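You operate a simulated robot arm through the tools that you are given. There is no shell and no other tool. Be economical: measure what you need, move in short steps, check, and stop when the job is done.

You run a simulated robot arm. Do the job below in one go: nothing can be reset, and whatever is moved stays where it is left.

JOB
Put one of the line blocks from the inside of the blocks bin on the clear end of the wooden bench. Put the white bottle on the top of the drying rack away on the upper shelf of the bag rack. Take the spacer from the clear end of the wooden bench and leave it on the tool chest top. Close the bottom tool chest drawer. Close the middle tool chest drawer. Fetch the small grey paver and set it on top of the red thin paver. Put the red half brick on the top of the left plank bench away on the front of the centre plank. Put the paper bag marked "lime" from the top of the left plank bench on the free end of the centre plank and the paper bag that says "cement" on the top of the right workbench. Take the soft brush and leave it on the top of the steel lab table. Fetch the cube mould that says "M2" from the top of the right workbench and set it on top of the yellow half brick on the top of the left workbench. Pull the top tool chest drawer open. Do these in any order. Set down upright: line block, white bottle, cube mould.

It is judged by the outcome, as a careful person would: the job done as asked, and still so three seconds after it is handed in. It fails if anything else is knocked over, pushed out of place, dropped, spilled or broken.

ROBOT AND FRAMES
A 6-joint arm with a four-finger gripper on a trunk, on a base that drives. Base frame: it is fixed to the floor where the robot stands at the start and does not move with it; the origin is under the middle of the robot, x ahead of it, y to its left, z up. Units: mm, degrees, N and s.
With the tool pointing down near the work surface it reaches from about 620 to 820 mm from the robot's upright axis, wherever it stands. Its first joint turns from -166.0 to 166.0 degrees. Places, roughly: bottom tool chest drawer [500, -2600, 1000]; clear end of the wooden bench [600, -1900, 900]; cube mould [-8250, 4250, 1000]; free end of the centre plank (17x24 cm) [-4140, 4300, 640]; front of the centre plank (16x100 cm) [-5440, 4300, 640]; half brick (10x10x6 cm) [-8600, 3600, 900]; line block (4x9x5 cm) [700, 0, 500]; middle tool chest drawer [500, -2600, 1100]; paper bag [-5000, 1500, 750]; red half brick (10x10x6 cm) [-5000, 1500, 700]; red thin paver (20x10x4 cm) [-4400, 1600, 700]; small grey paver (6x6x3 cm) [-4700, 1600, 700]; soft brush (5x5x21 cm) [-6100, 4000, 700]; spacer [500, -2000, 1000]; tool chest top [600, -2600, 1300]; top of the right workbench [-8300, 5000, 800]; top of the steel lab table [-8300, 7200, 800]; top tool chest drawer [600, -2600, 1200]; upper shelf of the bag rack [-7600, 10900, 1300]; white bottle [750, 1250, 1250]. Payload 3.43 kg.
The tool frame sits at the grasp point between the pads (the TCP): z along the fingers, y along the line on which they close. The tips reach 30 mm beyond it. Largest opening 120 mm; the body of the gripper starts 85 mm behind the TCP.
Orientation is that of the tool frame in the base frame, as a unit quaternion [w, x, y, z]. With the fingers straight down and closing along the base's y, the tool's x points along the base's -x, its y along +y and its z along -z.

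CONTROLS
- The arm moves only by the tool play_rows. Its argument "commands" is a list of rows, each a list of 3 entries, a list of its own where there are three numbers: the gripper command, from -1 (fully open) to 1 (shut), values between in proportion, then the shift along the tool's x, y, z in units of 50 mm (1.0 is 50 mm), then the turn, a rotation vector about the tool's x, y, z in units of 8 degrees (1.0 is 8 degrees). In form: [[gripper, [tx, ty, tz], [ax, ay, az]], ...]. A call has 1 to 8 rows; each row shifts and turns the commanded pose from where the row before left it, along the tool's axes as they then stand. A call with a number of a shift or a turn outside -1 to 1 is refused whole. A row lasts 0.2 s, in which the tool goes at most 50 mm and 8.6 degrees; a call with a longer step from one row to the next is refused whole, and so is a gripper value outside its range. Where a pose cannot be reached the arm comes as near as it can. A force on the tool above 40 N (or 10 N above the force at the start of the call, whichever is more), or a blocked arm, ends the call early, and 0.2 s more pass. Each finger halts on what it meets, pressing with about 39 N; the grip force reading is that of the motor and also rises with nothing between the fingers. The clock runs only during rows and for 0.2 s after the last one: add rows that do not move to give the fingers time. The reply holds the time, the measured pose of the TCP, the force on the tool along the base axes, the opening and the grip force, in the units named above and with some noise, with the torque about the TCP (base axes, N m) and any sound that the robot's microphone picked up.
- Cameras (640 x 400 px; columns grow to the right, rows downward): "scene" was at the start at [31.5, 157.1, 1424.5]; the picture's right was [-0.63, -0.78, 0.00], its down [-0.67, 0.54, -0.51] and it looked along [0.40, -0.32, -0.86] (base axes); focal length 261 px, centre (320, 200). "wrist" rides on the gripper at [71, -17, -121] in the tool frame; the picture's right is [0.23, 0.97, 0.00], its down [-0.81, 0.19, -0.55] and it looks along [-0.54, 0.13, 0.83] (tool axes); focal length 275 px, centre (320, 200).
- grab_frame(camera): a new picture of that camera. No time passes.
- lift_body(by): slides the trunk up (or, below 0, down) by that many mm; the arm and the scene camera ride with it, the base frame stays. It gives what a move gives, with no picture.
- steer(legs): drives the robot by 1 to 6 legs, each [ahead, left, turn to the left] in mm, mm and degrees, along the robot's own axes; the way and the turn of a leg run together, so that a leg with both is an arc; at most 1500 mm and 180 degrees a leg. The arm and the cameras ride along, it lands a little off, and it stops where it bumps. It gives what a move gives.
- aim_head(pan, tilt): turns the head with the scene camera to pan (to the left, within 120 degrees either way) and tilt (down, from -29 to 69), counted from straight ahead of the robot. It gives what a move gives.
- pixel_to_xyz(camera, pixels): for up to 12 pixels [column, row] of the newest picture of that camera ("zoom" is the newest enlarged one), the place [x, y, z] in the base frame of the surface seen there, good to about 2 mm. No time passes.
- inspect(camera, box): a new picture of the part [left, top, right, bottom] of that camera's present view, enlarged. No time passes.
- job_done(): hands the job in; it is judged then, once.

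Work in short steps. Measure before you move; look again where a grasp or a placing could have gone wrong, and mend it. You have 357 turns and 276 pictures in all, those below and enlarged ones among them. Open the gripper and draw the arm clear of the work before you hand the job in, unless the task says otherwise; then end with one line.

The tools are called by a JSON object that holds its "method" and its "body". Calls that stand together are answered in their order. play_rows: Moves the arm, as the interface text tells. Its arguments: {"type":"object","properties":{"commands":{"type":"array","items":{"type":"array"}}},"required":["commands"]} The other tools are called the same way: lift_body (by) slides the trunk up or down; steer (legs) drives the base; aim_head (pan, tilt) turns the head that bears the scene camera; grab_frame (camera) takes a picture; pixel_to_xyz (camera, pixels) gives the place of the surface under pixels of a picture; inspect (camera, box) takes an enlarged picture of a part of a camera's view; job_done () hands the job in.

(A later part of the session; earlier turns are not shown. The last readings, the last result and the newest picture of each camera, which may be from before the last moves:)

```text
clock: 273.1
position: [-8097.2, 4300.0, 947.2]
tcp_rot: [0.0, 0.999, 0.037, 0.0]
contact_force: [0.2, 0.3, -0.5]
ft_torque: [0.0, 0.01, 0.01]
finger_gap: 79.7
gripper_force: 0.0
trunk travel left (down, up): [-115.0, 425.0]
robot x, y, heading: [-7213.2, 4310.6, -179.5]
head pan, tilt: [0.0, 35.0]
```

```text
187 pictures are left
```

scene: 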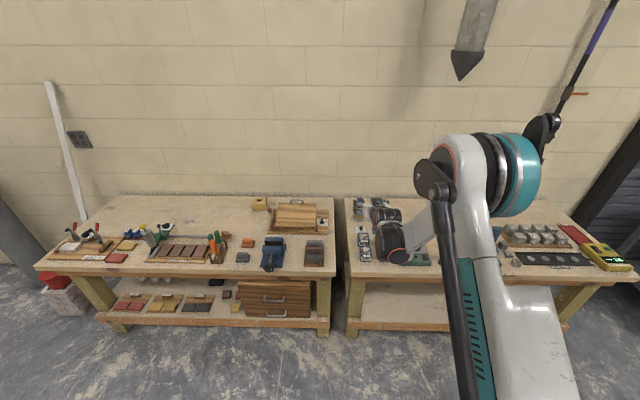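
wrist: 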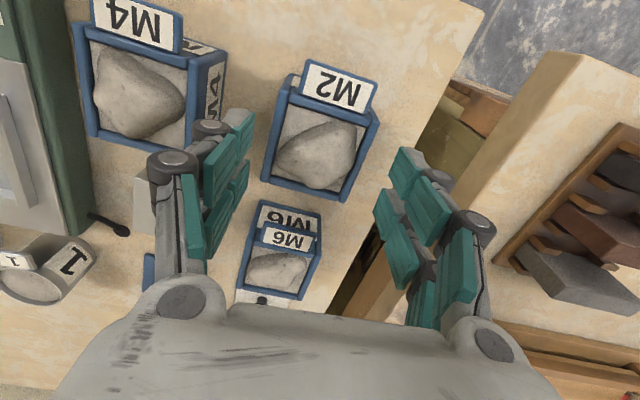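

{"method": "play_rows", "body": {"commands": [[-0.33, [0, 0, 0], [0, 0, 0.53]], [-0.33, [0, 0, 0], [0, 0, 0]]]}}

{"method": "grab_frame", "body": {"camera": "wrist"}}

{"method": "pixel_to_xyz", "body": {"camera": "wrist", "pixels": [[250, 125], [395, 160], [280, 110], [370, 130], [265, 180], [350, 195], [225, 80], [245, 170], [378, 200]]}}

```text
clock: 273.8
position: [-8099.0, 4300.2, 947.6]
tcp_rot: [0.0, 1.0, -0.001, 0.0]
contact_force: [0.3, 0.1, 0.3]
ft_torque: [-0.01, 0.0, -0.02]
finger_gap: 80.1
gripper_force: 0.1
trunk travel left (down, up): [-115.0, 425.0]
robot x, y, heading: [-7215.2, 4308.6, -179.4]
head pan, tilt: [0.0, 35.0]
```

```text
186 pictures are left
```

wrist: 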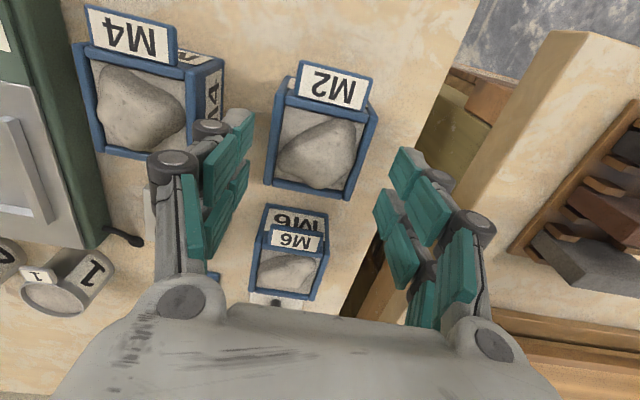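

```text
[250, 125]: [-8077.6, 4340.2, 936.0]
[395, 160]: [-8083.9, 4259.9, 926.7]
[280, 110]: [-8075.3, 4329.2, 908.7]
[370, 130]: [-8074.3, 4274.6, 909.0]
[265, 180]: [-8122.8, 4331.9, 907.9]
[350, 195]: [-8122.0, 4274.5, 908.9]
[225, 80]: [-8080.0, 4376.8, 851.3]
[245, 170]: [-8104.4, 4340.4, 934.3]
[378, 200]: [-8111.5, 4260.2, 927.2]
```

Aligned (fingers 4260–4340, mould 4272–4332). Lower and close.

{"method": "lift_body", "body": {"by": -53}}

{"method": "play_rows", "body": {"commands": [[1, [0, 0, 0], [0, 0, 0]], [1, [0, 0, 0], [0, 0, 0]], [1, [0, 0, 0], [0, 0, 0]]]}}

{"method": "lift_body", "body": {"by": 40}}

{"method": "grab_frame", "body": {"camera": "wrist"}}

```text
clock: 274.7
position: [-8098.1, 4301.5, 895.1]
tcp_rot: [0.0, 1.0, -0.001, 0.0]
contact_force: [1.0, 0.3, 0.1]
ft_torque: [0.02, 0.04, -0.02]
finger_gap: 79.9
gripper_force: 0.1
trunk travel left (down, up): [-62.0, 478.0]
robot x, y, heading: [-7217.7, 4312.3, -179.6]
head pan, tilt: [0.0, 35.0]
```

```text
clock: 275.5
position: [-8098.6, 4301.1, 893.7]
tcp_rot: [-0.001, 1.0, -0.001, 0.0]
contact_force: [-1.4, 2.3, 5.4]
ft_torque: [0.41, -0.15, 0.1]
finger_gap: 61.6
gripper_force: 38.7
trunk travel left (down, up): [-62.0, 478.0]
robot x, y, heading: [-7216.5, 4311.7, -179.7]
head pan, tilt: [0.0, 35.0]
```

```text
clock: 276.3
position: [-8098.4, 4301.5, 933.5]
tcp_rot: [0.0, 1.0, -0.001, 0.0]
contact_force: [0.1, 0.7, -3.9]
ft_torque: [-0.02, 0.01, -0.01]
finger_gap: 61.9
gripper_force: 38.8
trunk travel left (down, up): [-102.0, 438.0]
robot x, y, heading: [-7210.9, 4308.3, -179.4]
head pan, tilt: [0.0, 35.0]
```

```text
185 pictures are left
```

wrist: 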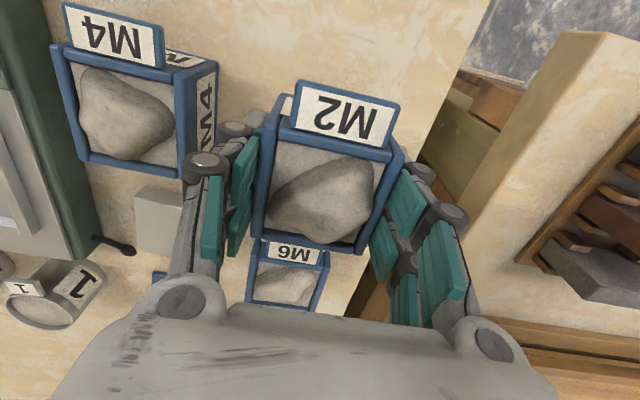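

M2 is held. Raise it and measure the robot's base size plus the yellow brick.

{"method": "lift_body", "body": {"by": 200}}

{"method": "aim_head", "body": {"pan": 45, "tilt": 60}}

{"method": "grab_frame", "body": {"camera": "scene"}}

```text
clock: 278.5
position: [-8100.0, 4301.7, 1133.8]
tcp_rot: [0.0, 1.0, -0.002, 0.0]
contact_force: [-1.1, 0.4, -3.8]
ft_torque: [0.02, 0.03, -0.02]
finger_gap: 61.6
gripper_force: 38.8
trunk travel left (down, up): [-302.0, 238.0]
robot x, y, heading: [-7217.6, 4308.9, -179.5]
head pan, tilt: [0.0, 35.0]
```

```text
clock: 279.6
position: [-8097.7, 4301.9, 1133.6]
tcp_rot: [0.0, 1.0, -0.001, -0.001]
contact_force: [-0.4, 0.2, -3.8]
ft_torque: [0.01, -0.02, -0.01]
finger_gap: 61.4
gripper_force: 39.4
trunk travel left (down, up): [-302.0, 238.0]
robot x, y, heading: [-7214.4, 4309.5, -179.7]
head pan, tilt: [45.0, 60.0]
```

```text
184 pictures are left
```

scene: 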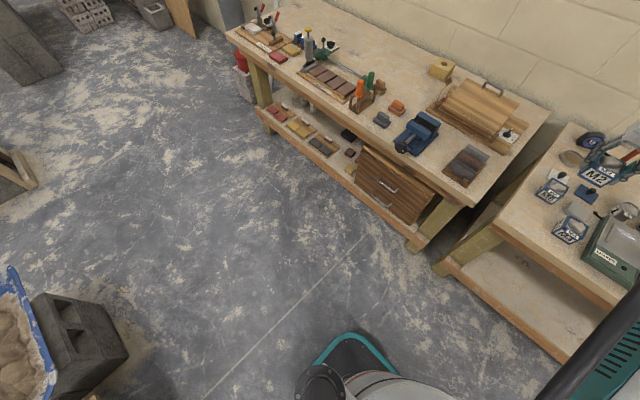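

{"method": "inspect", "body": {"camera": "scene", "box": [370, 40, 550, 200]}}

{"method": "pixel_to_xyz", "body": {"camera": "scene", "pixels": [[350, 335], [320, 365], [375, 345], [440, 65], [455, 72], [441, 78], [408, 245], [430, 238], [490, 130], [470, 205], [450, 128], [120, 330]]}}

```text
2.50 times, centred on (460, 120) of scene
```

zoom: 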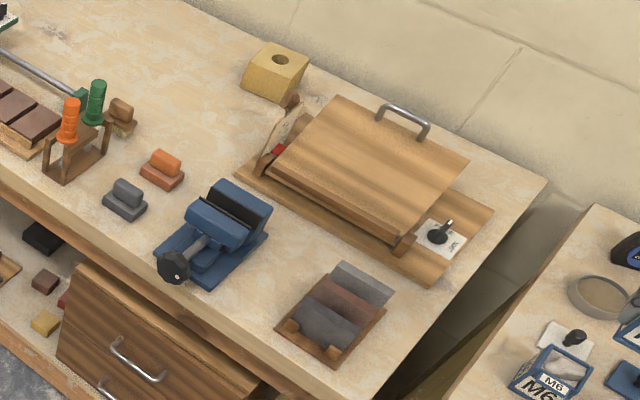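

```text
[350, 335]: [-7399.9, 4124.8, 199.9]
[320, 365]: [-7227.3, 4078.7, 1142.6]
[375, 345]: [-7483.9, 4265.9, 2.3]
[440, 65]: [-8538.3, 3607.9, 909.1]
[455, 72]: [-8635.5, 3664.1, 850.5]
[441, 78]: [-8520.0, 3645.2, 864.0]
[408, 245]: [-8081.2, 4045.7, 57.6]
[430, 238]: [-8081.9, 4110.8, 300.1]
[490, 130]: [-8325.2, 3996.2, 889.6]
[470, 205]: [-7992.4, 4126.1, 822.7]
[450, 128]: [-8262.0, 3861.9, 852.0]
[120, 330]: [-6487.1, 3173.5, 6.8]
```

Base radius ≈265 mm, so I can get to x≈−7690. Measure the yellow brick precisely.

{"method": "pixel_to_xyz", "body": {"camera": "zoom", "pixels": [[257, 47], [307, 57], [245, 72], [292, 82], [280, 60], [262, 62], [290, 68], [270, 90], [300, 75], [290, 115], [300, 125], [405, 110]]}}

```text
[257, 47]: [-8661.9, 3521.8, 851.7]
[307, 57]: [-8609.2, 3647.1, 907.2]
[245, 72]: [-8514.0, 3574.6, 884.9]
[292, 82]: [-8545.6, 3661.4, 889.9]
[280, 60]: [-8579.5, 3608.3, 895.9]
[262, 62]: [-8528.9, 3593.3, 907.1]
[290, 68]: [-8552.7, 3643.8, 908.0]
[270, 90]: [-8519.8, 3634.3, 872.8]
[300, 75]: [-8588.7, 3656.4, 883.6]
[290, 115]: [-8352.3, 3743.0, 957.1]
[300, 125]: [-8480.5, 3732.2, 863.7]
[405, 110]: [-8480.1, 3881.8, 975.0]
```

Brick centre ≈(−8571,3608), top 908. Crab left then drive ahead, mould held high.

{"method": "steer", "body": {"legs": [[0, 690, -0.5], [380, 0, 0]]}}

{"method": "aim_head", "body": {"pan": 15, "tilt": 45}}

{"method": "grab_frame", "body": {"camera": "wrist"}}

{"method": "grab_frame", "body": {"camera": "scene"}}

```text
clock: 285.5
position: [-8488.8, 3636.1, 1134.2]
tcp_rot: [0.0, 1.0, -0.016, 0.0]
contact_force: [0.5, 0.4, -4.3]
ft_torque: [-0.02, -0.01, -0.02]
finger_gap: 61.6
gripper_force: 39.3
trunk travel left (down, up): [-302.0, 238.0]
robot x, y, heading: [-7604.4, 3618.5, 178.8]
head pan, tilt: [45.0, 60.0]
```

```text
clock: 286.4
position: [-8488.3, 3636.8, 1134.2]
tcp_rot: [0.0, 1.0, -0.016, 0.0]
contact_force: [0.6, -0.6, -3.9]
ft_torque: [0.03, 0.01, 0.02]
finger_gap: 61.5
gripper_force: 38.7
trunk travel left (down, up): [-302.0, 238.0]
robot x, y, heading: [-7605.7, 3616.5, 178.5]
head pan, tilt: [15.0, 45.0]
```

```text
182 pictures are left
```

wrist: 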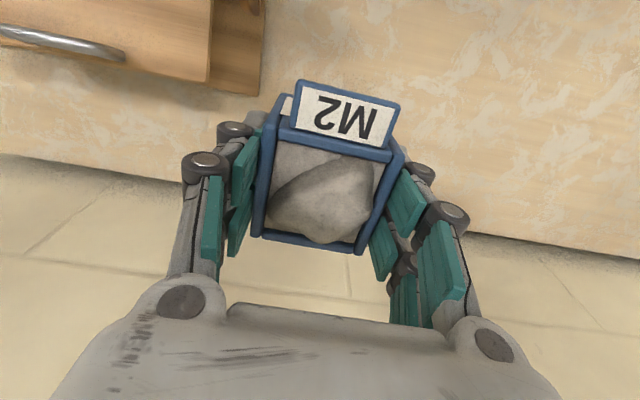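

```text
181 pictures are left
```

scene: 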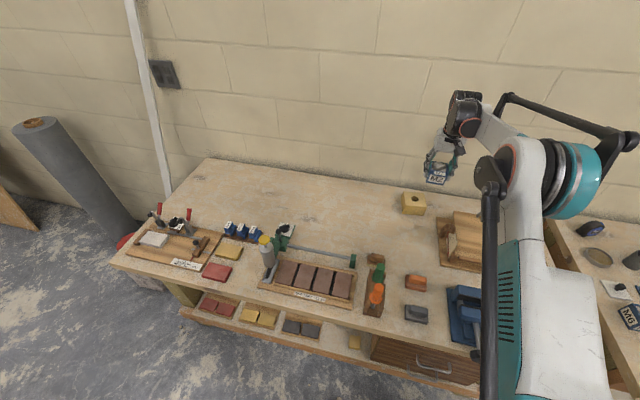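

{"method": "inspect", "body": {"camera": "scene", "box": [380, 140, 480, 230]}}

{"method": "pixel_to_xyz", "body": {"camera": "zoom", "pixels": [[152, 335], [282, 355], [160, 295], [275, 310], [190, 290], [270, 335], [230, 350], [155, 310], [213, 335], [200, 305]]}}

```text
4.44 times, centred on (430, 185) of scene
```

zoom: 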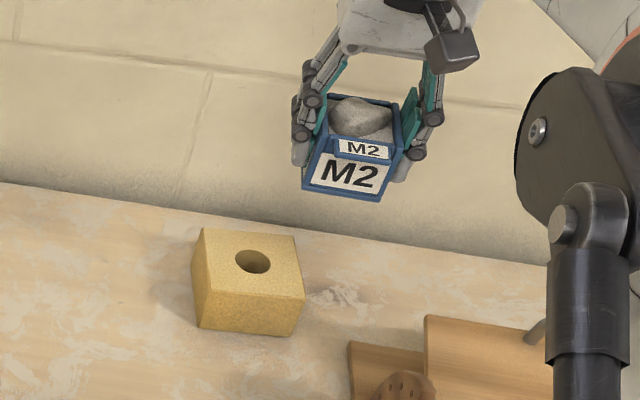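

```text
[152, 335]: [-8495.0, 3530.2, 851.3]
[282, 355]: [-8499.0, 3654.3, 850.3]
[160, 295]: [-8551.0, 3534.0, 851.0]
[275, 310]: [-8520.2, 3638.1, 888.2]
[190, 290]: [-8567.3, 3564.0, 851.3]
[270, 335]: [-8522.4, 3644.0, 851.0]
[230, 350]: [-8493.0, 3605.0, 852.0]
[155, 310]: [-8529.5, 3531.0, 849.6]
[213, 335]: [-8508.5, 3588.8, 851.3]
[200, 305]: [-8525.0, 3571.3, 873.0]
```

{"method": "pixel_to_xyz", "body": {"camera": "zoom", "pixels": [[206, 232], [292, 240], [301, 290], [203, 285], [252, 270], [250, 255], [252, 290], [225, 260], [285, 265]]}}

```text
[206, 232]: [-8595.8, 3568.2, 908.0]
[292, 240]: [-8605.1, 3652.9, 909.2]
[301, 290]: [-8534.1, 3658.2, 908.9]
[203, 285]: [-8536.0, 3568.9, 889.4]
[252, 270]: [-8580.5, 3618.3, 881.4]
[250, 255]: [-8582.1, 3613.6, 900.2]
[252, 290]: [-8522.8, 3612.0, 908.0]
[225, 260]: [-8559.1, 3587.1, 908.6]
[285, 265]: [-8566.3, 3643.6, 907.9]
```

Brick centre ≈(−8565,3612), top 908. Shift base and lower to ~25 mm above.

{"method": "steer", "body": {"legs": [[76, 25, 0]]}}

{"method": "lift_body", "body": {"by": -155}}

{"method": "inspect", "body": {"camera": "scene", "box": [370, 130, 490, 240]}}

{"method": "grab_frame", "body": {"camera": "wrist"}}

```text
clock: 287.5
position: [-8566.3, 3614.1, 1133.2]
tcp_rot: [0.001, 1.0, -0.015, 0.001]
contact_force: [-0.2, -0.2, -4.1]
ft_torque: [0.01, -0.07, 0.0]
finger_gap: 61.7
gripper_force: 38.9
trunk travel left (down, up): [-302.0, 238.0]
robot x, y, heading: [-7682.7, 3598.3, 178.6]
head pan, tilt: [15.0, 45.0]
```

```text
clock: 289.3
position: [-8564.7, 3613.6, 978.4]
tcp_rot: [0.001, 1.0, -0.016, -0.001]
contact_force: [-0.2, 1.1, -3.0]
ft_torque: [0.01, 0.05, 0.01]
finger_gap: 61.8
gripper_force: 39.2
trunk travel left (down, up): [-147.0, 393.0]
robot x, y, heading: [-7684.7, 3597.0, 178.5]
head pan, tilt: [15.0, 45.0]
```

```text
3.64 times, centred on (430, 185) of scene
```

zoom: 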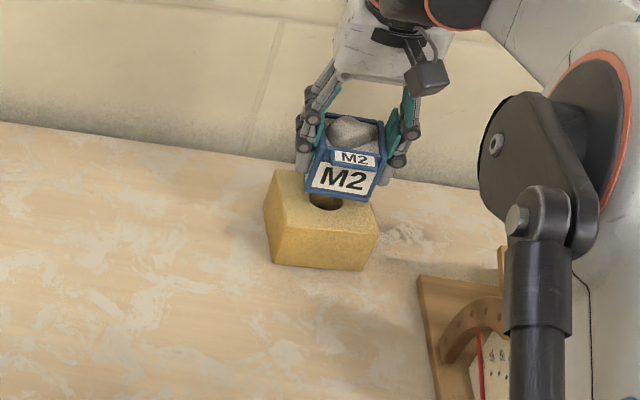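

```text
178 pictures are left
```

wrist: 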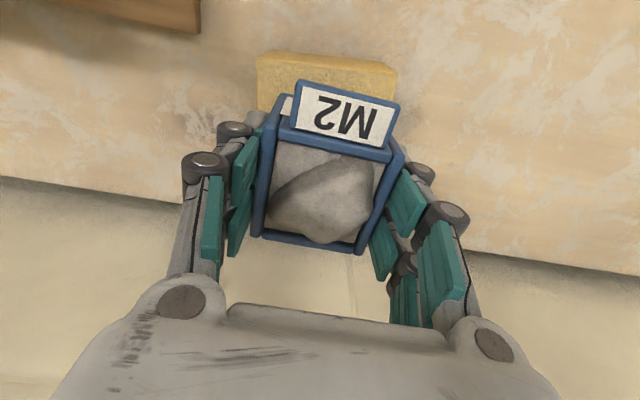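

{"method": "pixel_to_xyz", "body": {"camera": "zoom", "pixels": [[310, 185], [372, 197], [340, 185], [320, 215], [300, 225], [270, 215], [370, 230], [280, 180], [330, 232]]}}

{"method": "pixel_to_xyz", "body": {"camera": "wrist", "pixels": [[260, 60], [395, 72], [330, 85], [285, 120], [390, 140], [258, 95]]}}

```text
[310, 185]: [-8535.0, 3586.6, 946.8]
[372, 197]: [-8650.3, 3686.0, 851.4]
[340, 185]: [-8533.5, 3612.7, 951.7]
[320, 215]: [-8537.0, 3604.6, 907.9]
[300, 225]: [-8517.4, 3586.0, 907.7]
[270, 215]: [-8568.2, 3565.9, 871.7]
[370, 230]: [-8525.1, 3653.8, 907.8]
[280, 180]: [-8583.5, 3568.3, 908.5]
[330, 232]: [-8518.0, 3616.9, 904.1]
```

```text
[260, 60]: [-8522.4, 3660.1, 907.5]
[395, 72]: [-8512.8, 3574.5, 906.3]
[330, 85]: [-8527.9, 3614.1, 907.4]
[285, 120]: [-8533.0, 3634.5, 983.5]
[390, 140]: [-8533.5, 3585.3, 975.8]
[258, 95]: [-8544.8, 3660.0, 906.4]
```

Well centred. Lower in steps to contact.

{"method": "lift_body", "body": {"by": -23}}

{"method": "lift_body", "body": {"by": -3}}

```text
clock: 290.0
position: [-8564.8, 3613.9, 956.6]
tcp_rot: [0.0, 1.0, -0.016, -0.001]
contact_force: [-1.1, 0.0, -3.9]
ft_torque: [-0.02, 0.01, 0.01]
finger_gap: 61.8
gripper_force: 39.3
trunk travel left (down, up): [-124.0, 416.0]
robot x, y, heading: [-7682.4, 3598.5, 178.9]
head pan, tilt: [15.0, 45.0]
```

```text
clock: 290.5
position: [-8565.5, 3613.4, 952.9]
tcp_rot: [-0.001, 1.0, -0.015, 0.0]
contact_force: [0.8, -0.2, -3.8]
ft_torque: [0.03, 0.04, -0.01]
finger_gap: 61.7
gripper_force: 39.3
trunk travel left (down, up): [-121.0, 419.0]
robot x, y, heading: [-7681.3, 3595.8, 178.6]
head pan, tilt: [15.0, 45.0]
```

{"method": "lift_body", "body": {"by": -2}}

{"method": "lift_body", "body": {"by": -1}}

```text
clock: 291.0
position: [-8565.8, 3615.0, 953.1]
tcp_rot: [0.001, 1.0, -0.016, -0.001]
contact_force: [-3.9, -0.7, 7.1]
ft_torque: [0.16, -0.13, 0.04]
finger_gap: 61.4
gripper_force: 39.0
trunk travel left (down, up): [-119.0, 421.0]
robot x, y, heading: [-7682.5, 3596.3, 178.8]
head pan, tilt: [15.0, 45.0]
```

```text
clock: 291.5
position: [-8564.7, 3615.2, 951.9]
tcp_rot: [0.001, 1.0, -0.016, 0.0]
contact_force: [-10.9, 0.9, 21.9]
ft_torque: [0.14, -0.36, 0.05]
finger_gap: 61.7
gripper_force: 39.1
trunk travel left (down, up): [-118.0, 422.0]
robot x, y, heading: [-7680.2, 3596.9, 178.8]
head pan, tilt: [15.0, 45.0]
```

Contact. Release to 85 mm, rise straight up, and check.

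{"method": "play_rows", "body": {"commands": [[-0.4, [0, 0, 0], [0, 0, 0]], [-0.4, [0, 0, 0], [0, 0, 0]], [-0.4, [0, 0, 0], [0, 0, 0]]]}}

{"method": "lift_body", "body": {"by": 200}}

{"method": "grab_frame", "body": {"camera": "wrist"}}

{"method": "inspect", "body": {"camera": "scene", "box": [370, 130, 490, 240]}}

```text
clock: 292.3
position: [-8566.8, 3614.7, 949.9]
tcp_rot: [0.0, 1.0, -0.016, 0.0]
contact_force: [0.4, 0.4, -0.3]
ft_torque: [0.02, 0.01, -0.02]
finger_gap: 83.8
gripper_force: 0.1
trunk travel left (down, up): [-118.0, 422.0]
robot x, y, heading: [-7679.8, 3595.7, 178.6]
head pan, tilt: [15.0, 45.0]
```

```text
clock: 294.5
position: [-8565.1, 3614.2, 1149.9]
tcp_rot: [0.0, 1.0, -0.016, -0.001]
contact_force: [0.7, 0.2, 0.0]
ft_torque: [-0.02, 0.01, 0.0]
finger_gap: 84.1
gripper_force: 0.1
trunk travel left (down, up): [-318.0, 222.0]
robot x, y, heading: [-7678.9, 3595.5, 178.5]
head pan, tilt: [15.0, 45.0]
```

```text
177 pictures are left
```

wrist: 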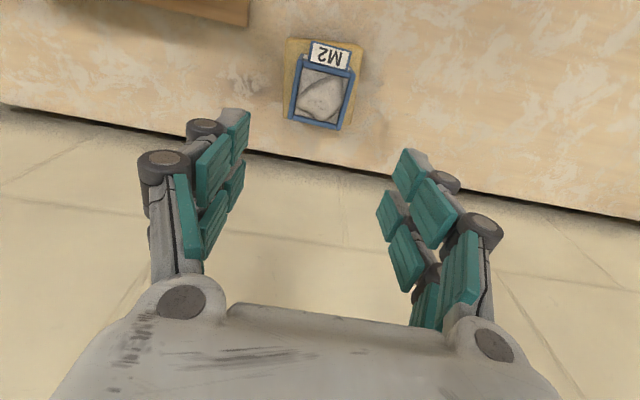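

```text
3.64 times, centred on (430, 185) of scene
```

zoom: 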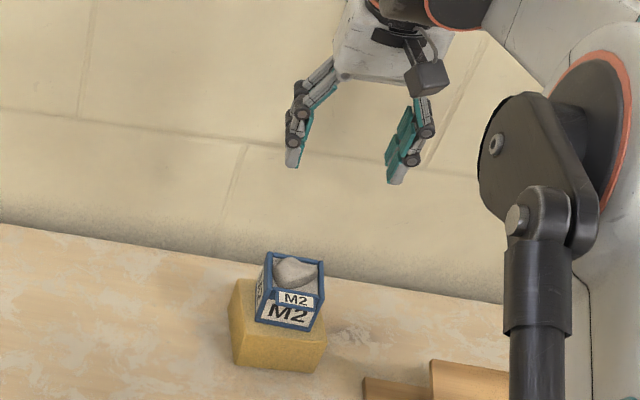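

M2 stands on the yellow brick. Back off and look behind/left for the plank area.

{"method": "steer", "body": {"legs": [[-450, 0, 0]]}}

{"method": "aim_head", "body": {"pan": 120, "tilt": 20}}

{"method": "grab_frame", "body": {"camera": "scene"}}

{"method": "aim_head", "body": {"pan": -120, "tilt": 20}}

{"method": "grab_frame", "body": {"camera": "scene"}}

```text
clock: 297.2
position: [-8111.2, 3608.9, 1150.6]
tcp_rot: [-0.001, 1.0, -0.02, -0.001]
contact_force: [0.6, 0.7, 0.2]
ft_torque: [0.02, 0.02, 0.01]
finger_gap: 84.2
gripper_force: 0.1
trunk travel left (down, up): [-318.0, 222.0]
robot x, y, heading: [-7230.1, 3584.0, 177.8]
head pan, tilt: [15.0, 45.0]
```

```text
clock: 299.0
position: [-8112.3, 3607.8, 1150.1]
tcp_rot: [-0.001, 1.0, -0.02, 0.0]
contact_force: [0.0, 0.5, 0.3]
ft_torque: [0.02, 0.02, -0.03]
finger_gap: 84.1
gripper_force: 0.1
trunk travel left (down, up): [-318.0, 222.0]
robot x, y, heading: [-7231.9, 3582.3, 177.9]
head pan, tilt: [120.0, 20.0]
```

```text
175 pictures are left
```

scene: 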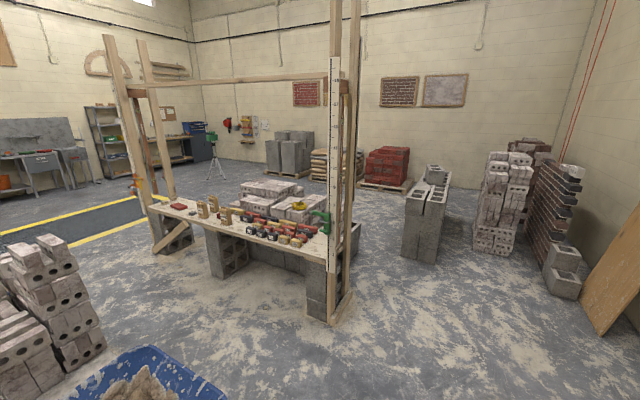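

```text
clock: 302.4
position: [-8112.6, 3609.1, 1150.6]
tcp_rot: [-0.001, 1.0, -0.02, -0.001]
contact_force: [0.7, -0.2, 0.2]
ft_torque: [0.01, -0.01, 0.0]
finger_gap: 84.0
gripper_force: 0.1
trunk travel left (down, up): [-318.0, 222.0]
robot x, y, heading: [-7227.4, 3586.7, 177.9]
head pan, tilt: [-120.0, 20.0]
```

```text
174 pictures are left
```

scene: 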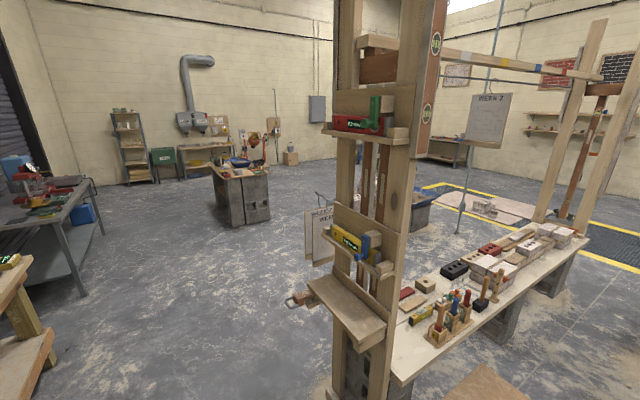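

Measure the centre plank geometry from this view.

{"method": "pixel_to_xyz", "body": {"camera": "scene", "pixels": [[398, 378], [575, 238], [440, 330], [467, 300], [455, 315], [485, 285], [500, 265], [550, 240], [425, 285], [410, 305], [365, 335], [345, 300]]}}

{"method": "inspect", "body": {"camera": "scene", "box": [380, 210, 600, 390]}}

```text
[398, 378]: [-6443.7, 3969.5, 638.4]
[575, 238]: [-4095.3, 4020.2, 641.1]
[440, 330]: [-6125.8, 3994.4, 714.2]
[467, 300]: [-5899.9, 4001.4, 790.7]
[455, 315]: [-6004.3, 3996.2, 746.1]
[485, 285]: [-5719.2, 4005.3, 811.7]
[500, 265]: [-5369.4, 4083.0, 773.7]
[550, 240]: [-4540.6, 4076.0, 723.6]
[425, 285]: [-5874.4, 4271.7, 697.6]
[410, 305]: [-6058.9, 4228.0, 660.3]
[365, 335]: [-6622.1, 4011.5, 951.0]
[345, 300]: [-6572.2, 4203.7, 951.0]
```

```text
2.22 times, centred on (490, 300) of scene
```

zoom: 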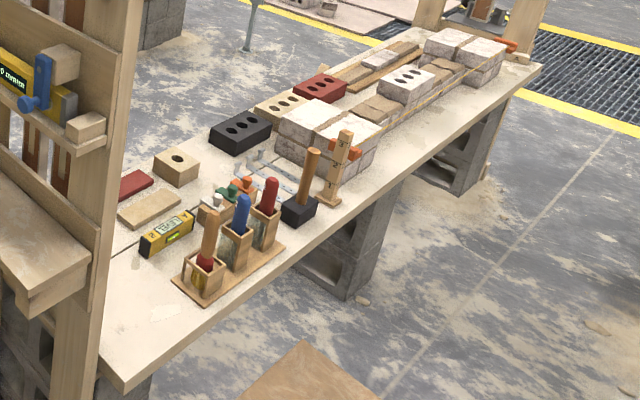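

Turn to face north (clear sweep), drive to y≈5350, then look at the centre plank's north side.

{"method": "lift_body", "body": {"by": 100}}

{"method": "steer", "body": {"legs": [[0, 0, -88], [1400, 0, 0], [350, 0, 0]]}}

{"method": "aim_head", "body": {"pan": -110, "tilt": 25}}

{"method": "grab_frame", "body": {"camera": "scene"}}

```text
clock: 303.8
position: [-8112.1, 3608.3, 1249.4]
tcp_rot: [-0.001, 1.0, -0.02, 0.0]
contact_force: [-0.5, 0.6, 0.9]
ft_torque: [0.0, 0.02, 0.0]
finger_gap: 84.0
gripper_force: 0.0
trunk travel left (down, up): [-418.0, 122.0]
robot x, y, heading: [-7226.6, 3583.0, 178.3]
head pan, tilt: [-120.0, 20.0]
```

```text
clock: 316.5
position: [-7109.4, 6234.0, 1250.4]
tcp_rot: [0.0, -0.684, 0.729, 0.0]
contact_force: [-0.1, -0.2, -0.6]
ft_torque: [-0.06, 0.02, 0.02]
finger_gap: 84.1
gripper_force: 0.2
trunk travel left (down, up): [-418.0, 122.0]
robot x, y, heading: [-7155.9, 5350.4, 86.9]
head pan, tilt: [-120.0, 20.0]
```

```text
clock: 317.2
position: [-7110.8, 6233.0, 1250.6]
tcp_rot: [0.0, -0.684, 0.73, 0.0]
contact_force: [-0.4, 0.3, 0.7]
ft_torque: [0.02, 0.0, 0.01]
finger_gap: 84.0
gripper_force: 0.1
trunk travel left (down, up): [-418.0, 122.0]
robot x, y, heading: [-7156.2, 5351.5, 86.8]
head pan, tilt: [-110.0, 25.0]
```

```text
172 pictures are left
```

scene: 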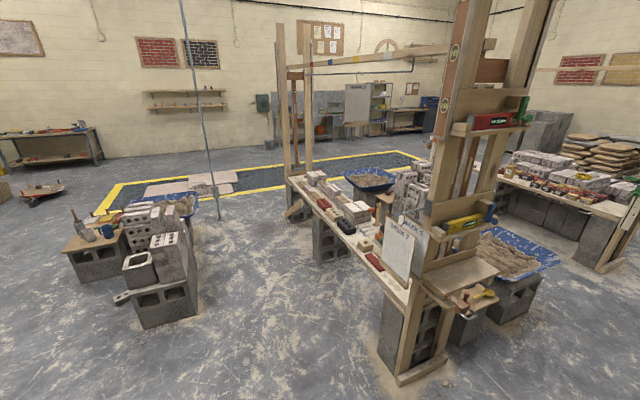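

{"method": "inspect", "body": {"camera": "scene", "box": [280, 160, 440, 290]}}

{"method": "pixel_to_xyz", "body": {"camera": "scene", "pixels": [[135, 300], [195, 320], [75, 255], [213, 215], [320, 255], [290, 210], [400, 300], [345, 245], [370, 265], [330, 215], [410, 360], [395, 350]]}}

```text
3.08 times, centred on (360, 225) of scene
```

zoom: 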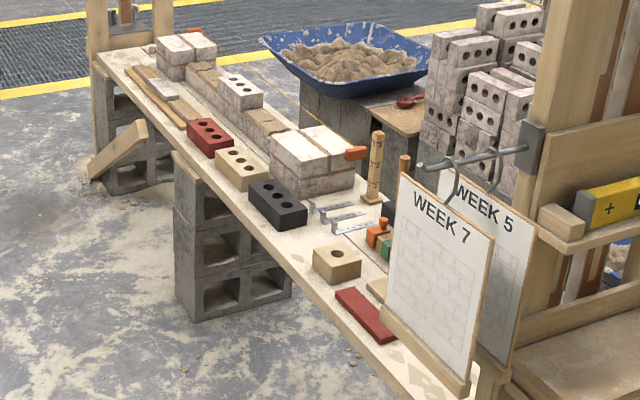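

```text
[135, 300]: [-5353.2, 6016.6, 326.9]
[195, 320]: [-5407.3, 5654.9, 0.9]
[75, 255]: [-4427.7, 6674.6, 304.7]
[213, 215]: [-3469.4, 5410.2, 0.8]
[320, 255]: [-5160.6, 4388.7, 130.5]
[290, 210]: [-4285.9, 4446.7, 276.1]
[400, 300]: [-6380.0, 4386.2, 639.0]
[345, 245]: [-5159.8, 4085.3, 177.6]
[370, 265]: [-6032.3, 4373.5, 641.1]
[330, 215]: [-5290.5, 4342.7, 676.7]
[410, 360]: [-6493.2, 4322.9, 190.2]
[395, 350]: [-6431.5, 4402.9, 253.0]
```

Corridor north of the plank (y 4400–5650) is usable. Turn to face south and crab east to x≈−6126, staying at y≈5500.

{"method": "steer", "body": {"legs": [[0, 0, -176.8], [-160, 0, 0], [0, 1020, 0]]}}

{"method": "aim_head", "body": {"pan": 0, "tilt": 35}}

{"method": "grab_frame", "body": {"camera": "scene"}}

{"method": "grab_frame", "body": {"camera": "wrist"}}

```text
clock: 330.9
position: [-6074.3, 4650.3, 1249.8]
tcp_rot: [-0.001, 0.703, 0.711, 0.0]
contact_force: [0.2, 0.0, -0.2]
ft_torque: [0.0, 0.0, 0.01]
finger_gap: 84.1
gripper_force: 0.1
trunk travel left (down, up): [-418.0, 122.0]
robot x, y, heading: [-6095.8, 5532.2, -88.9]
head pan, tilt: [-110.0, 25.0]
```

```text
clock: 332.8
position: [-6076.3, 4650.9, 1250.5]
tcp_rot: [0.001, 0.703, 0.711, 0.0]
contact_force: [-0.4, 0.3, -0.4]
ft_torque: [0.0, 0.0, 0.0]
finger_gap: 84.1
gripper_force: 0.1
trunk travel left (down, up): [-418.0, 122.0]
robot x, y, heading: [-6096.7, 5532.4, -88.6]
head pan, tilt: [0.0, 35.0]
```

```text
170 pictures are left
```

scene: 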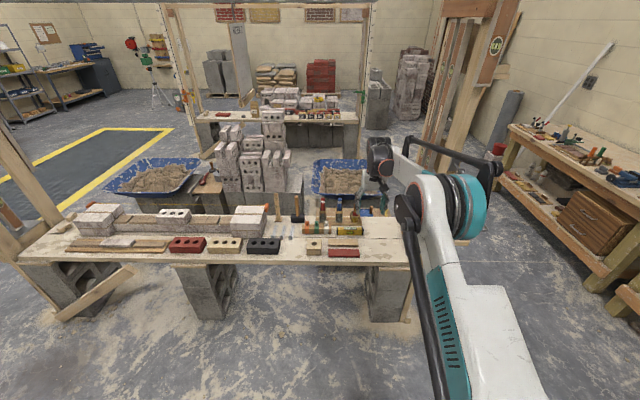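

```text
169 pictures are left
```

wrist: 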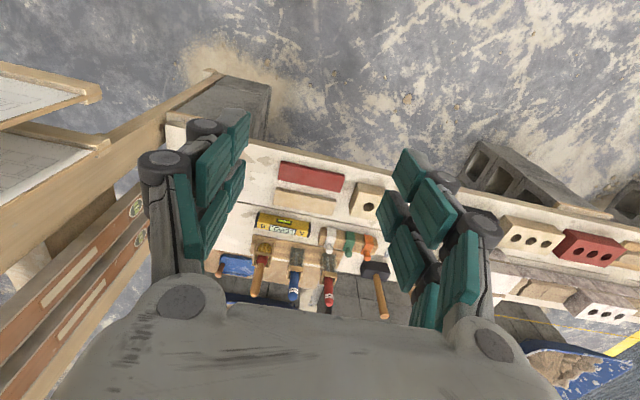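

{"method": "inspect", "body": {"camera": "wrist", "box": [200, 150, 420, 330]}}

{"method": "pixel_to_xyz", "body": {"camera": "wrist", "pixels": [[260, 275], [295, 285], [328, 290], [262, 250], [297, 260], [328, 265], [20, 110], [150, 120], [230, 265], [285, 225], [345, 270], [360, 200]]}}

{"method": "inspect", "body": {"camera": "scene", "box": [260, 180, 420, 280]}}

```text
2.22 times, centred on (310, 240) of wrist
```

zoom: 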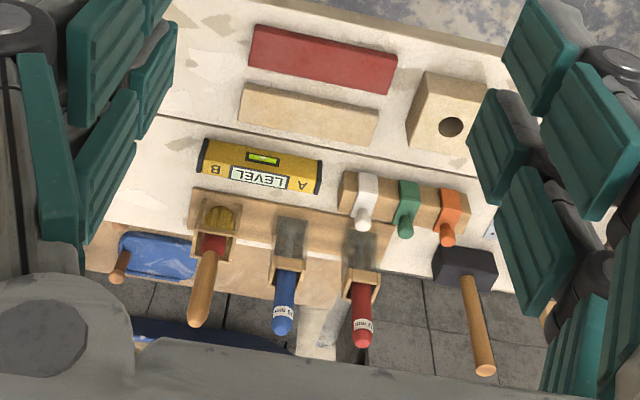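

```text
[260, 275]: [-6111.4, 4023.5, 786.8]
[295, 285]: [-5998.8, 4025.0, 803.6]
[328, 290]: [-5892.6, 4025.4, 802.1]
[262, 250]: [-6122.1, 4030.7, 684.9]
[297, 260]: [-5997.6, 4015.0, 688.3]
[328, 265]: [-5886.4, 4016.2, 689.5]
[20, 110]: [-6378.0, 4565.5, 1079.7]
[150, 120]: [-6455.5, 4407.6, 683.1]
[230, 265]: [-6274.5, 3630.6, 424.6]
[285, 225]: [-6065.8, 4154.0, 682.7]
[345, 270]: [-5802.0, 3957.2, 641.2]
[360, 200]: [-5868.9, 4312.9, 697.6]
```

```text
4.00 times, centred on (340, 230) of scene
```

zoom: 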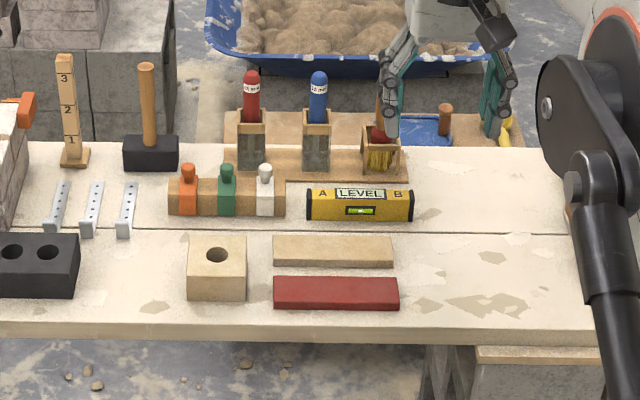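

The soft brush is the wooden-handled one at (−6111,4023), standing in a jig. I'll grip its handle with a near-horizontal tool so it can be laid down later. Rotate tool to 80° tilt.

{"method": "play_rows", "body": {"commands": [[0, [0, 0, 0], [0, -1, 0]], [0, [0, 0, 0], [0, -1, 0]], [0, [0, 0, 0], [0, -1, 0]], [0, [0, 0, 0], [0, -1, 0]], [0, [0, 0, 0], [0, -1, 0]], [0, [0, 0, 0], [0, -1, 0]], [0, [0, 0, 0], [0, -1, 0]], [0, [0, 0, 0], [0, -1, 0]]]}}

{"method": "play_rows", "body": {"commands": [[0, [0, 0, 0], [0, -1, 0]], [0, [0, 0, 0], [0, -1, 0]], [0, [0, 0, 0], [0, 0, 0]]]}}

{"method": "lift_body", "body": {"by": -380}}

{"method": "grab_frame", "body": {"camera": "scene"}}

{"method": "grab_frame", "body": {"camera": "wrist"}}

```text
clock: 334.6
position: [-6076.9, 4650.0, 1250.9]
tcp_rot: [0.378, 0.596, 0.603, -0.373]
contact_force: [0.6, -0.2, 0.6]
ft_torque: [-0.02, -0.02, 0.0]
finger_gap: 60.0
gripper_force: 0.1
trunk travel left (down, up): [-418.0, 122.0]
robot x, y, heading: [-6095.8, 5533.4, -89.2]
head pan, tilt: [0.0, 35.0]
```

```text
clock: 335.4
position: [-6075.5, 4649.1, 1250.5]
tcp_rot: [0.458, 0.538, 0.545, -0.452]
contact_force: [0.5, 0.2, -0.3]
ft_torque: [0.01, 0.01, 0.01]
finger_gap: 60.1
gripper_force: 0.1
trunk travel left (down, up): [-418.0, 122.0]
robot x, y, heading: [-6097.3, 5536.2, -88.9]
head pan, tilt: [0.0, 35.0]
```

```text
clock: 339.0
position: [-6075.7, 4649.7, 871.0]
tcp_rot: [0.457, 0.538, 0.546, -0.451]
contact_force: [-0.2, 0.2, 0.2]
ft_torque: [0.01, 0.01, 0.03]
finger_gap: 59.8
gripper_force: 0.2
trunk travel left (down, up): [-38.0, 502.0]
robot x, y, heading: [-6096.7, 5531.3, -88.8]
head pan, tilt: [0.0, 35.0]
```

```text
166 pictures are left
```

scene: 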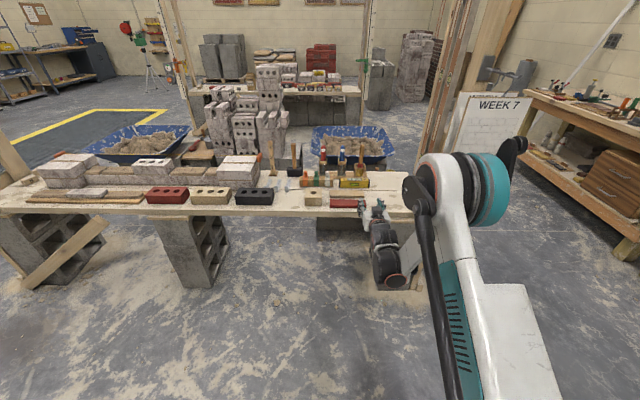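

```text
165 pictures are left
```

wrist: 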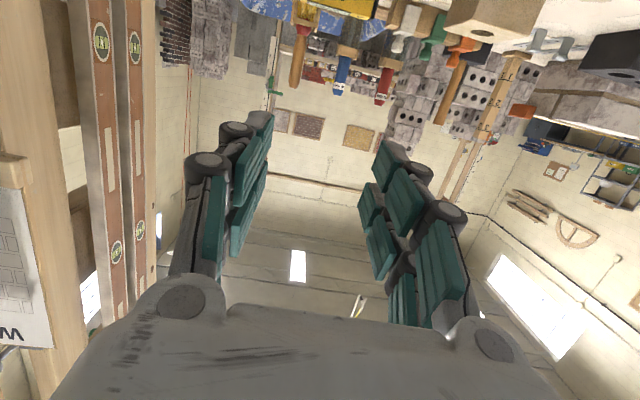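

The WEEK 7 board is close on the right. Measure it and my arm's right-most parts.

{"method": "pixel_to_xyz", "body": {"camera": "scene", "pixels": [[490, 200], [505, 180], [520, 145], [470, 150], [462, 98], [530, 98], [535, 120], [395, 270], [360, 165], [361, 148], [362, 180]]}}

{"method": "inspect", "body": {"camera": "scene", "box": [400, 0, 640, 200]}}

```text
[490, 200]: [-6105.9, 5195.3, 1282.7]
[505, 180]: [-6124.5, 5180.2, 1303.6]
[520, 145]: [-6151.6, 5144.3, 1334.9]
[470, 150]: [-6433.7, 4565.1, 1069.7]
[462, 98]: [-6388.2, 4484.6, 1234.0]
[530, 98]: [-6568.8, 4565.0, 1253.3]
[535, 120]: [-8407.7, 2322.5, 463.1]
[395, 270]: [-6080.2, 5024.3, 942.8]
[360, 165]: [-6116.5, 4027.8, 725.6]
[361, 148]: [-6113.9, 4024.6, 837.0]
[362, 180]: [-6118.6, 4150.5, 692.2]
```

```text
2.00 times, centred on (520, 100) of scene
```

zoom: 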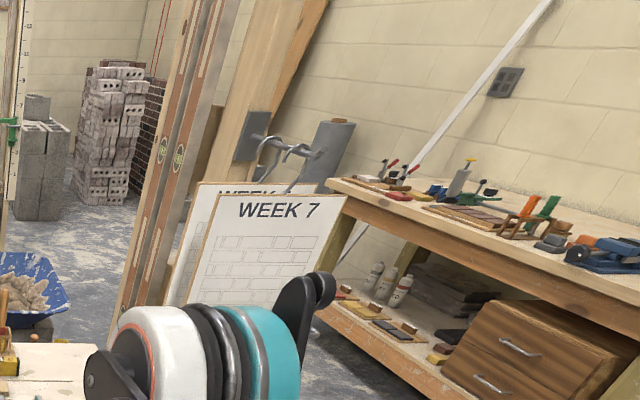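

There's room (board x ≤ −6388, arm to −6185). Lower to z≈800 and drive forward, stopping short of the brush.

{"method": "lift_body", "body": {"by": -38}}

{"method": "play_rows", "body": {"commands": [[0, [0.69, 0, 0.115], [0, 0, 0]], [0, [0, 0, 0], [0, 0, 0]]]}}

{"method": "steer", "body": {"legs": [[0, -36, -0.8], [500, 0, 0]]}}

{"method": "grab_frame", "body": {"camera": "wrist"}}

{"method": "grab_frame", "body": {"camera": "scene"}}

```text
clock: 339.9
position: [-6075.8, 4649.7, 833.2]
tcp_rot: [0.457, 0.538, 0.545, -0.451]
contact_force: [0.0, 1.0, 0.1]
ft_torque: [0.0, -0.01, 0.0]
finger_gap: 59.8
gripper_force: 0.1
trunk travel left (down, up): [0.0, 540.0]
robot x, y, heading: [-6098.2, 5534.4, -88.8]
head pan, tilt: [0.0, 35.0]
```

```text
clock: 340.4
position: [-6074.0, 4649.1, 798.4]
tcp_rot: [0.457, 0.538, 0.545, -0.452]
contact_force: [-0.9, 0.5, 0.7]
ft_torque: [-0.03, 0.0, 0.03]
finger_gap: 59.9
gripper_force: 0.1
trunk travel left (down, up): [0.0, 540.0]
robot x, y, heading: [-6094.0, 5535.3, -88.9]
head pan, tilt: [0.0, 35.0]
```

```text
clock: 343.9
position: [-6115.9, 4143.4, 798.4]
tcp_rot: [0.455, 0.541, 0.542, -0.454]
contact_force: [0.8, 0.5, 1.2]
ft_torque: [0.0, 0.03, -0.03]
finger_gap: 59.9
gripper_force: 0.2
trunk travel left (down, up): [0.0, 540.0]
robot x, y, heading: [-6129.3, 5030.3, -89.5]
head pan, tilt: [0.0, 35.0]
```

```text
163 pictures are left
```

wrist: 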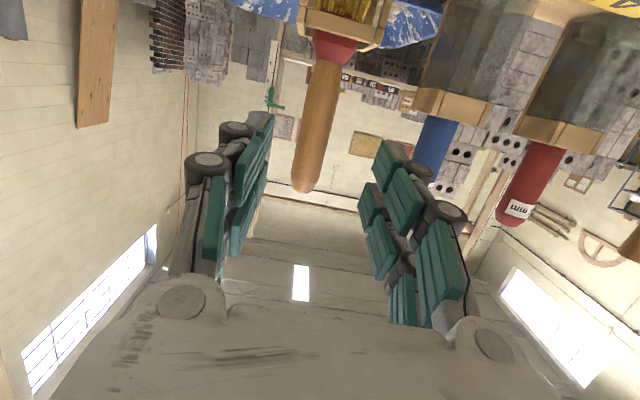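

```text
162 pictures are left
```

scene: 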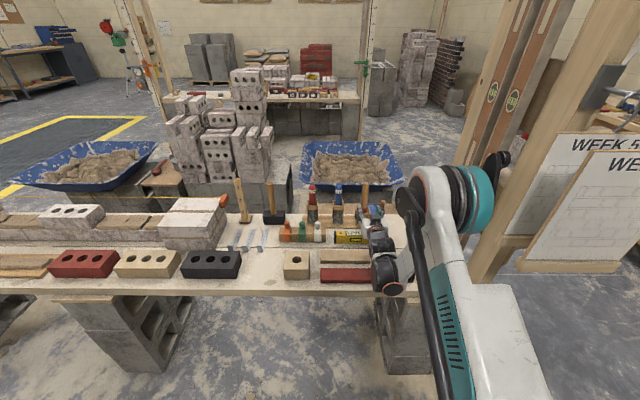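

{"method": "pixel_to_xyz", "body": {"camera": "wrist", "pixels": [[318, 100], [310, 150], [305, 180], [330, 55], [265, 125], [380, 150], [340, 15], [430, 140], [350, 5]]}}

```text
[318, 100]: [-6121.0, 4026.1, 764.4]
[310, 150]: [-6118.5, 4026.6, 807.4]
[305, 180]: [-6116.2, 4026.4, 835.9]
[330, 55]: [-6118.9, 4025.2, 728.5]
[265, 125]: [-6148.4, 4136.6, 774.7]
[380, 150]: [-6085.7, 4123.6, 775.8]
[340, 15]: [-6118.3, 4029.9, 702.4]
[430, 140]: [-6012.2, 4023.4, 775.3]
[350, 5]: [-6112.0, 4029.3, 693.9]
```

Centred on the handle. Drive 122 mm ahead and close.

{"method": "steer", "body": {"legs": [[122, 0, 0]]}}

{"method": "play_rows", "body": {"commands": [[1, [0, 0, 0], [0, 0, 0]], [1, [0, 0, 0], [0, 0, 0]], [1, [0, 0, 0], [0, 0, 0]]]}}

{"method": "grab_frame", "body": {"camera": "wrist"}}

```text
clock: 345.1
position: [-6118.6, 4019.0, 798.0]
tcp_rot: [0.455, 0.542, 0.542, -0.454]
contact_force: [-0.3, 0.8, 1.0]
ft_torque: [-0.05, 0.02, 0.0]
finger_gap: 60.0
gripper_force: 0.1
trunk travel left (down, up): [0.0, 540.0]
robot x, y, heading: [-6130.6, 4905.4, -89.6]
head pan, tilt: [0.0, 35.0]
```

```text
clock: 345.9
position: [-6118.6, 4018.9, 798.1]
tcp_rot: [0.454, 0.542, 0.542, -0.454]
contact_force: [0.0, 0.2, -0.3]
ft_torque: [0.03, 0.03, 0.0]
finger_gap: 26.8
gripper_force: 38.6
trunk travel left (down, up): [0.0, 540.0]
robot x, y, heading: [-6130.0, 4905.4, -89.8]
head pan, tilt: [0.0, 35.0]
```

```text
161 pictures are left
```

wrist: 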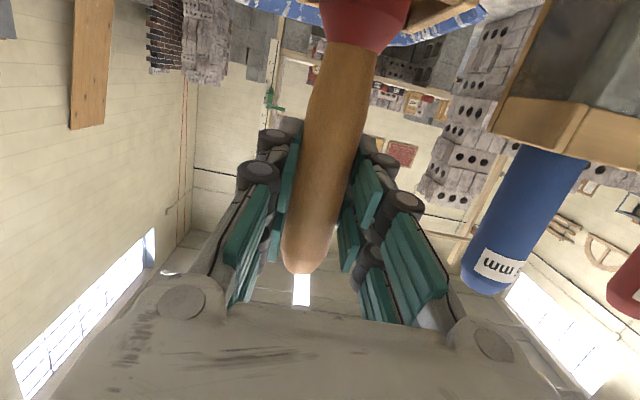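

Gripped (26.8 mm). Lift straight up 60 then check.

{"method": "lift_body", "body": {"by": 150}}

{"method": "grab_frame", "body": {"camera": "wrist"}}

{"method": "inspect", "body": {"camera": "scene", "box": [260, 160, 440, 300]}}

```text
clock: 347.7
position: [-6118.4, 4018.6, 947.8]
tcp_rot: [0.454, 0.542, 0.542, -0.454]
contact_force: [-0.5, -0.1, -1.3]
ft_torque: [-0.02, -0.02, 0.01]
finger_gap: 27.0
gripper_force: 39.2
trunk travel left (down, up): [-150.0, 390.0]
robot x, y, heading: [-6128.8, 4902.0, -89.7]
head pan, tilt: [0.0, 35.0]
```

```text
160 pictures are left
```

wrist: 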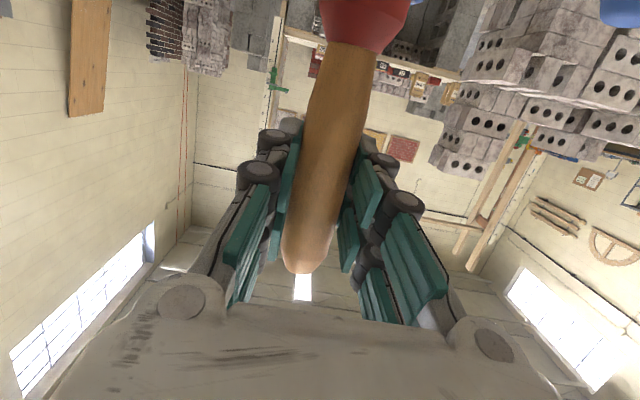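

```text
2.86 times, centred on (350, 230) of scene
```

zoom: 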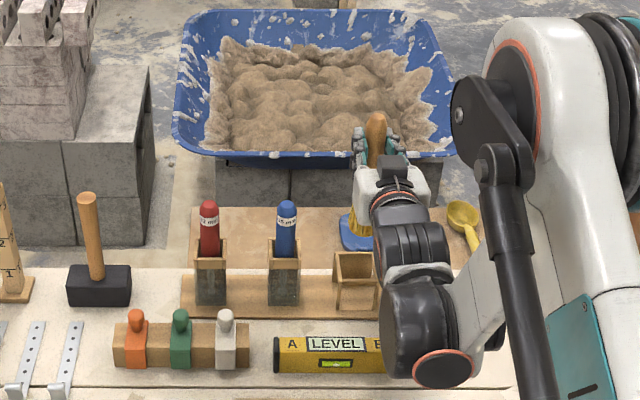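

Brush is out of the jig. Raise, back out, and drive to the steel lab table, facing west.

{"method": "lift_body", "body": {"by": 350}}

{"method": "steer", "body": {"legs": [[-640, 0, 0], [0, -1150, 0], [-1300, 0, 0], [-200, 0, -90]]}}

{"method": "aim_head", "body": {"pan": 0, "tilt": 38}}

{"method": "grab_frame", "body": {"camera": "scene"}}

```text
clock: 351.1
position: [-6119.7, 4018.9, 1297.7]
tcp_rot: [0.454, 0.542, 0.541, -0.455]
contact_force: [-0.2, -0.1, -0.7]
ft_torque: [-0.02, 0.02, 0.03]
finger_gap: 26.7
gripper_force: 38.8
trunk travel left (down, up): [-500.0, 40.0]
robot x, y, heading: [-6128.0, 4902.9, -89.8]
head pan, tilt: [0.0, 35.0]
```

```text
clock: 370.1
position: [-8082.6, 6913.3, 1298.9]
tcp_rot: [0.007, 0.766, 0.008, -0.643]
contact_force: [-0.2, -0.1, -0.2]
ft_torque: [-0.03, 0.02, 0.02]
finger_gap: 26.6
gripper_force: 39.1
trunk travel left (down, up): [-500.0, 40.0]
robot x, y, heading: [-7200.3, 6942.7, -178.2]
head pan, tilt: [0.0, 35.0]
```

```text
clock: 370.7
position: [-8082.9, 6914.2, 1297.5]
tcp_rot: [0.006, 0.766, 0.007, -0.643]
contact_force: [0.1, 0.0, -0.7]
ft_torque: [0.02, 0.01, -0.02]
finger_gap: 26.9
gripper_force: 39.0
trunk travel left (down, up): [-500.0, 40.0]
robot x, y, heading: [-7199.7, 6938.8, -178.1]
head pan, tilt: [0.0, 38.0]
```

```text
158 pictures are left
```

scene: 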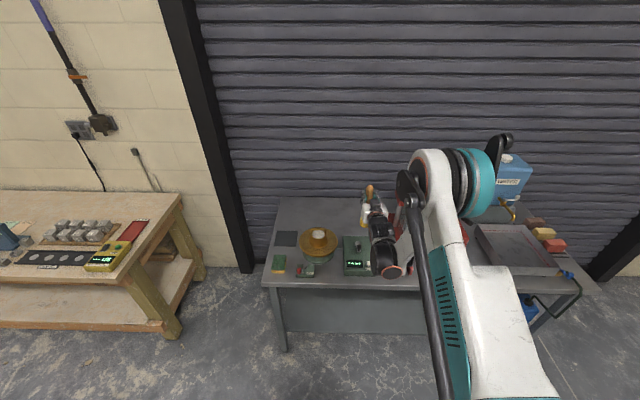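

{"method": "inspect", "body": {"camera": "scene", "box": [250, 180, 450, 300]}}

{"method": "pixel_to_xyz", "body": {"camera": "scene", "pixels": [[280, 200], [340, 200], [285, 232], [298, 240], [320, 226], [300, 242], [340, 242], [268, 282], [345, 238], [350, 215], [310, 210], [325, 283]]}}

```text
3.20 times, centred on (350, 240) of scene
```

zoom: 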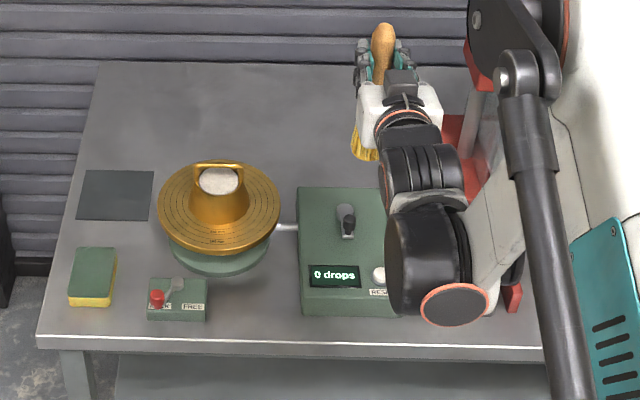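

```text
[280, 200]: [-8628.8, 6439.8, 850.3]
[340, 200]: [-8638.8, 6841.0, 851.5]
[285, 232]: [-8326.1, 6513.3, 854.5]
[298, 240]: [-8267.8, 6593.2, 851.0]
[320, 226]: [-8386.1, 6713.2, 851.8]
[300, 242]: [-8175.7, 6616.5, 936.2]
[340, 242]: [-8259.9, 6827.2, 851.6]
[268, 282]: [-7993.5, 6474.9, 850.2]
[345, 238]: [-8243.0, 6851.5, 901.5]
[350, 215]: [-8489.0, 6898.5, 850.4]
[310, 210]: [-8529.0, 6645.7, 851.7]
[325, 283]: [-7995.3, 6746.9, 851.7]
```

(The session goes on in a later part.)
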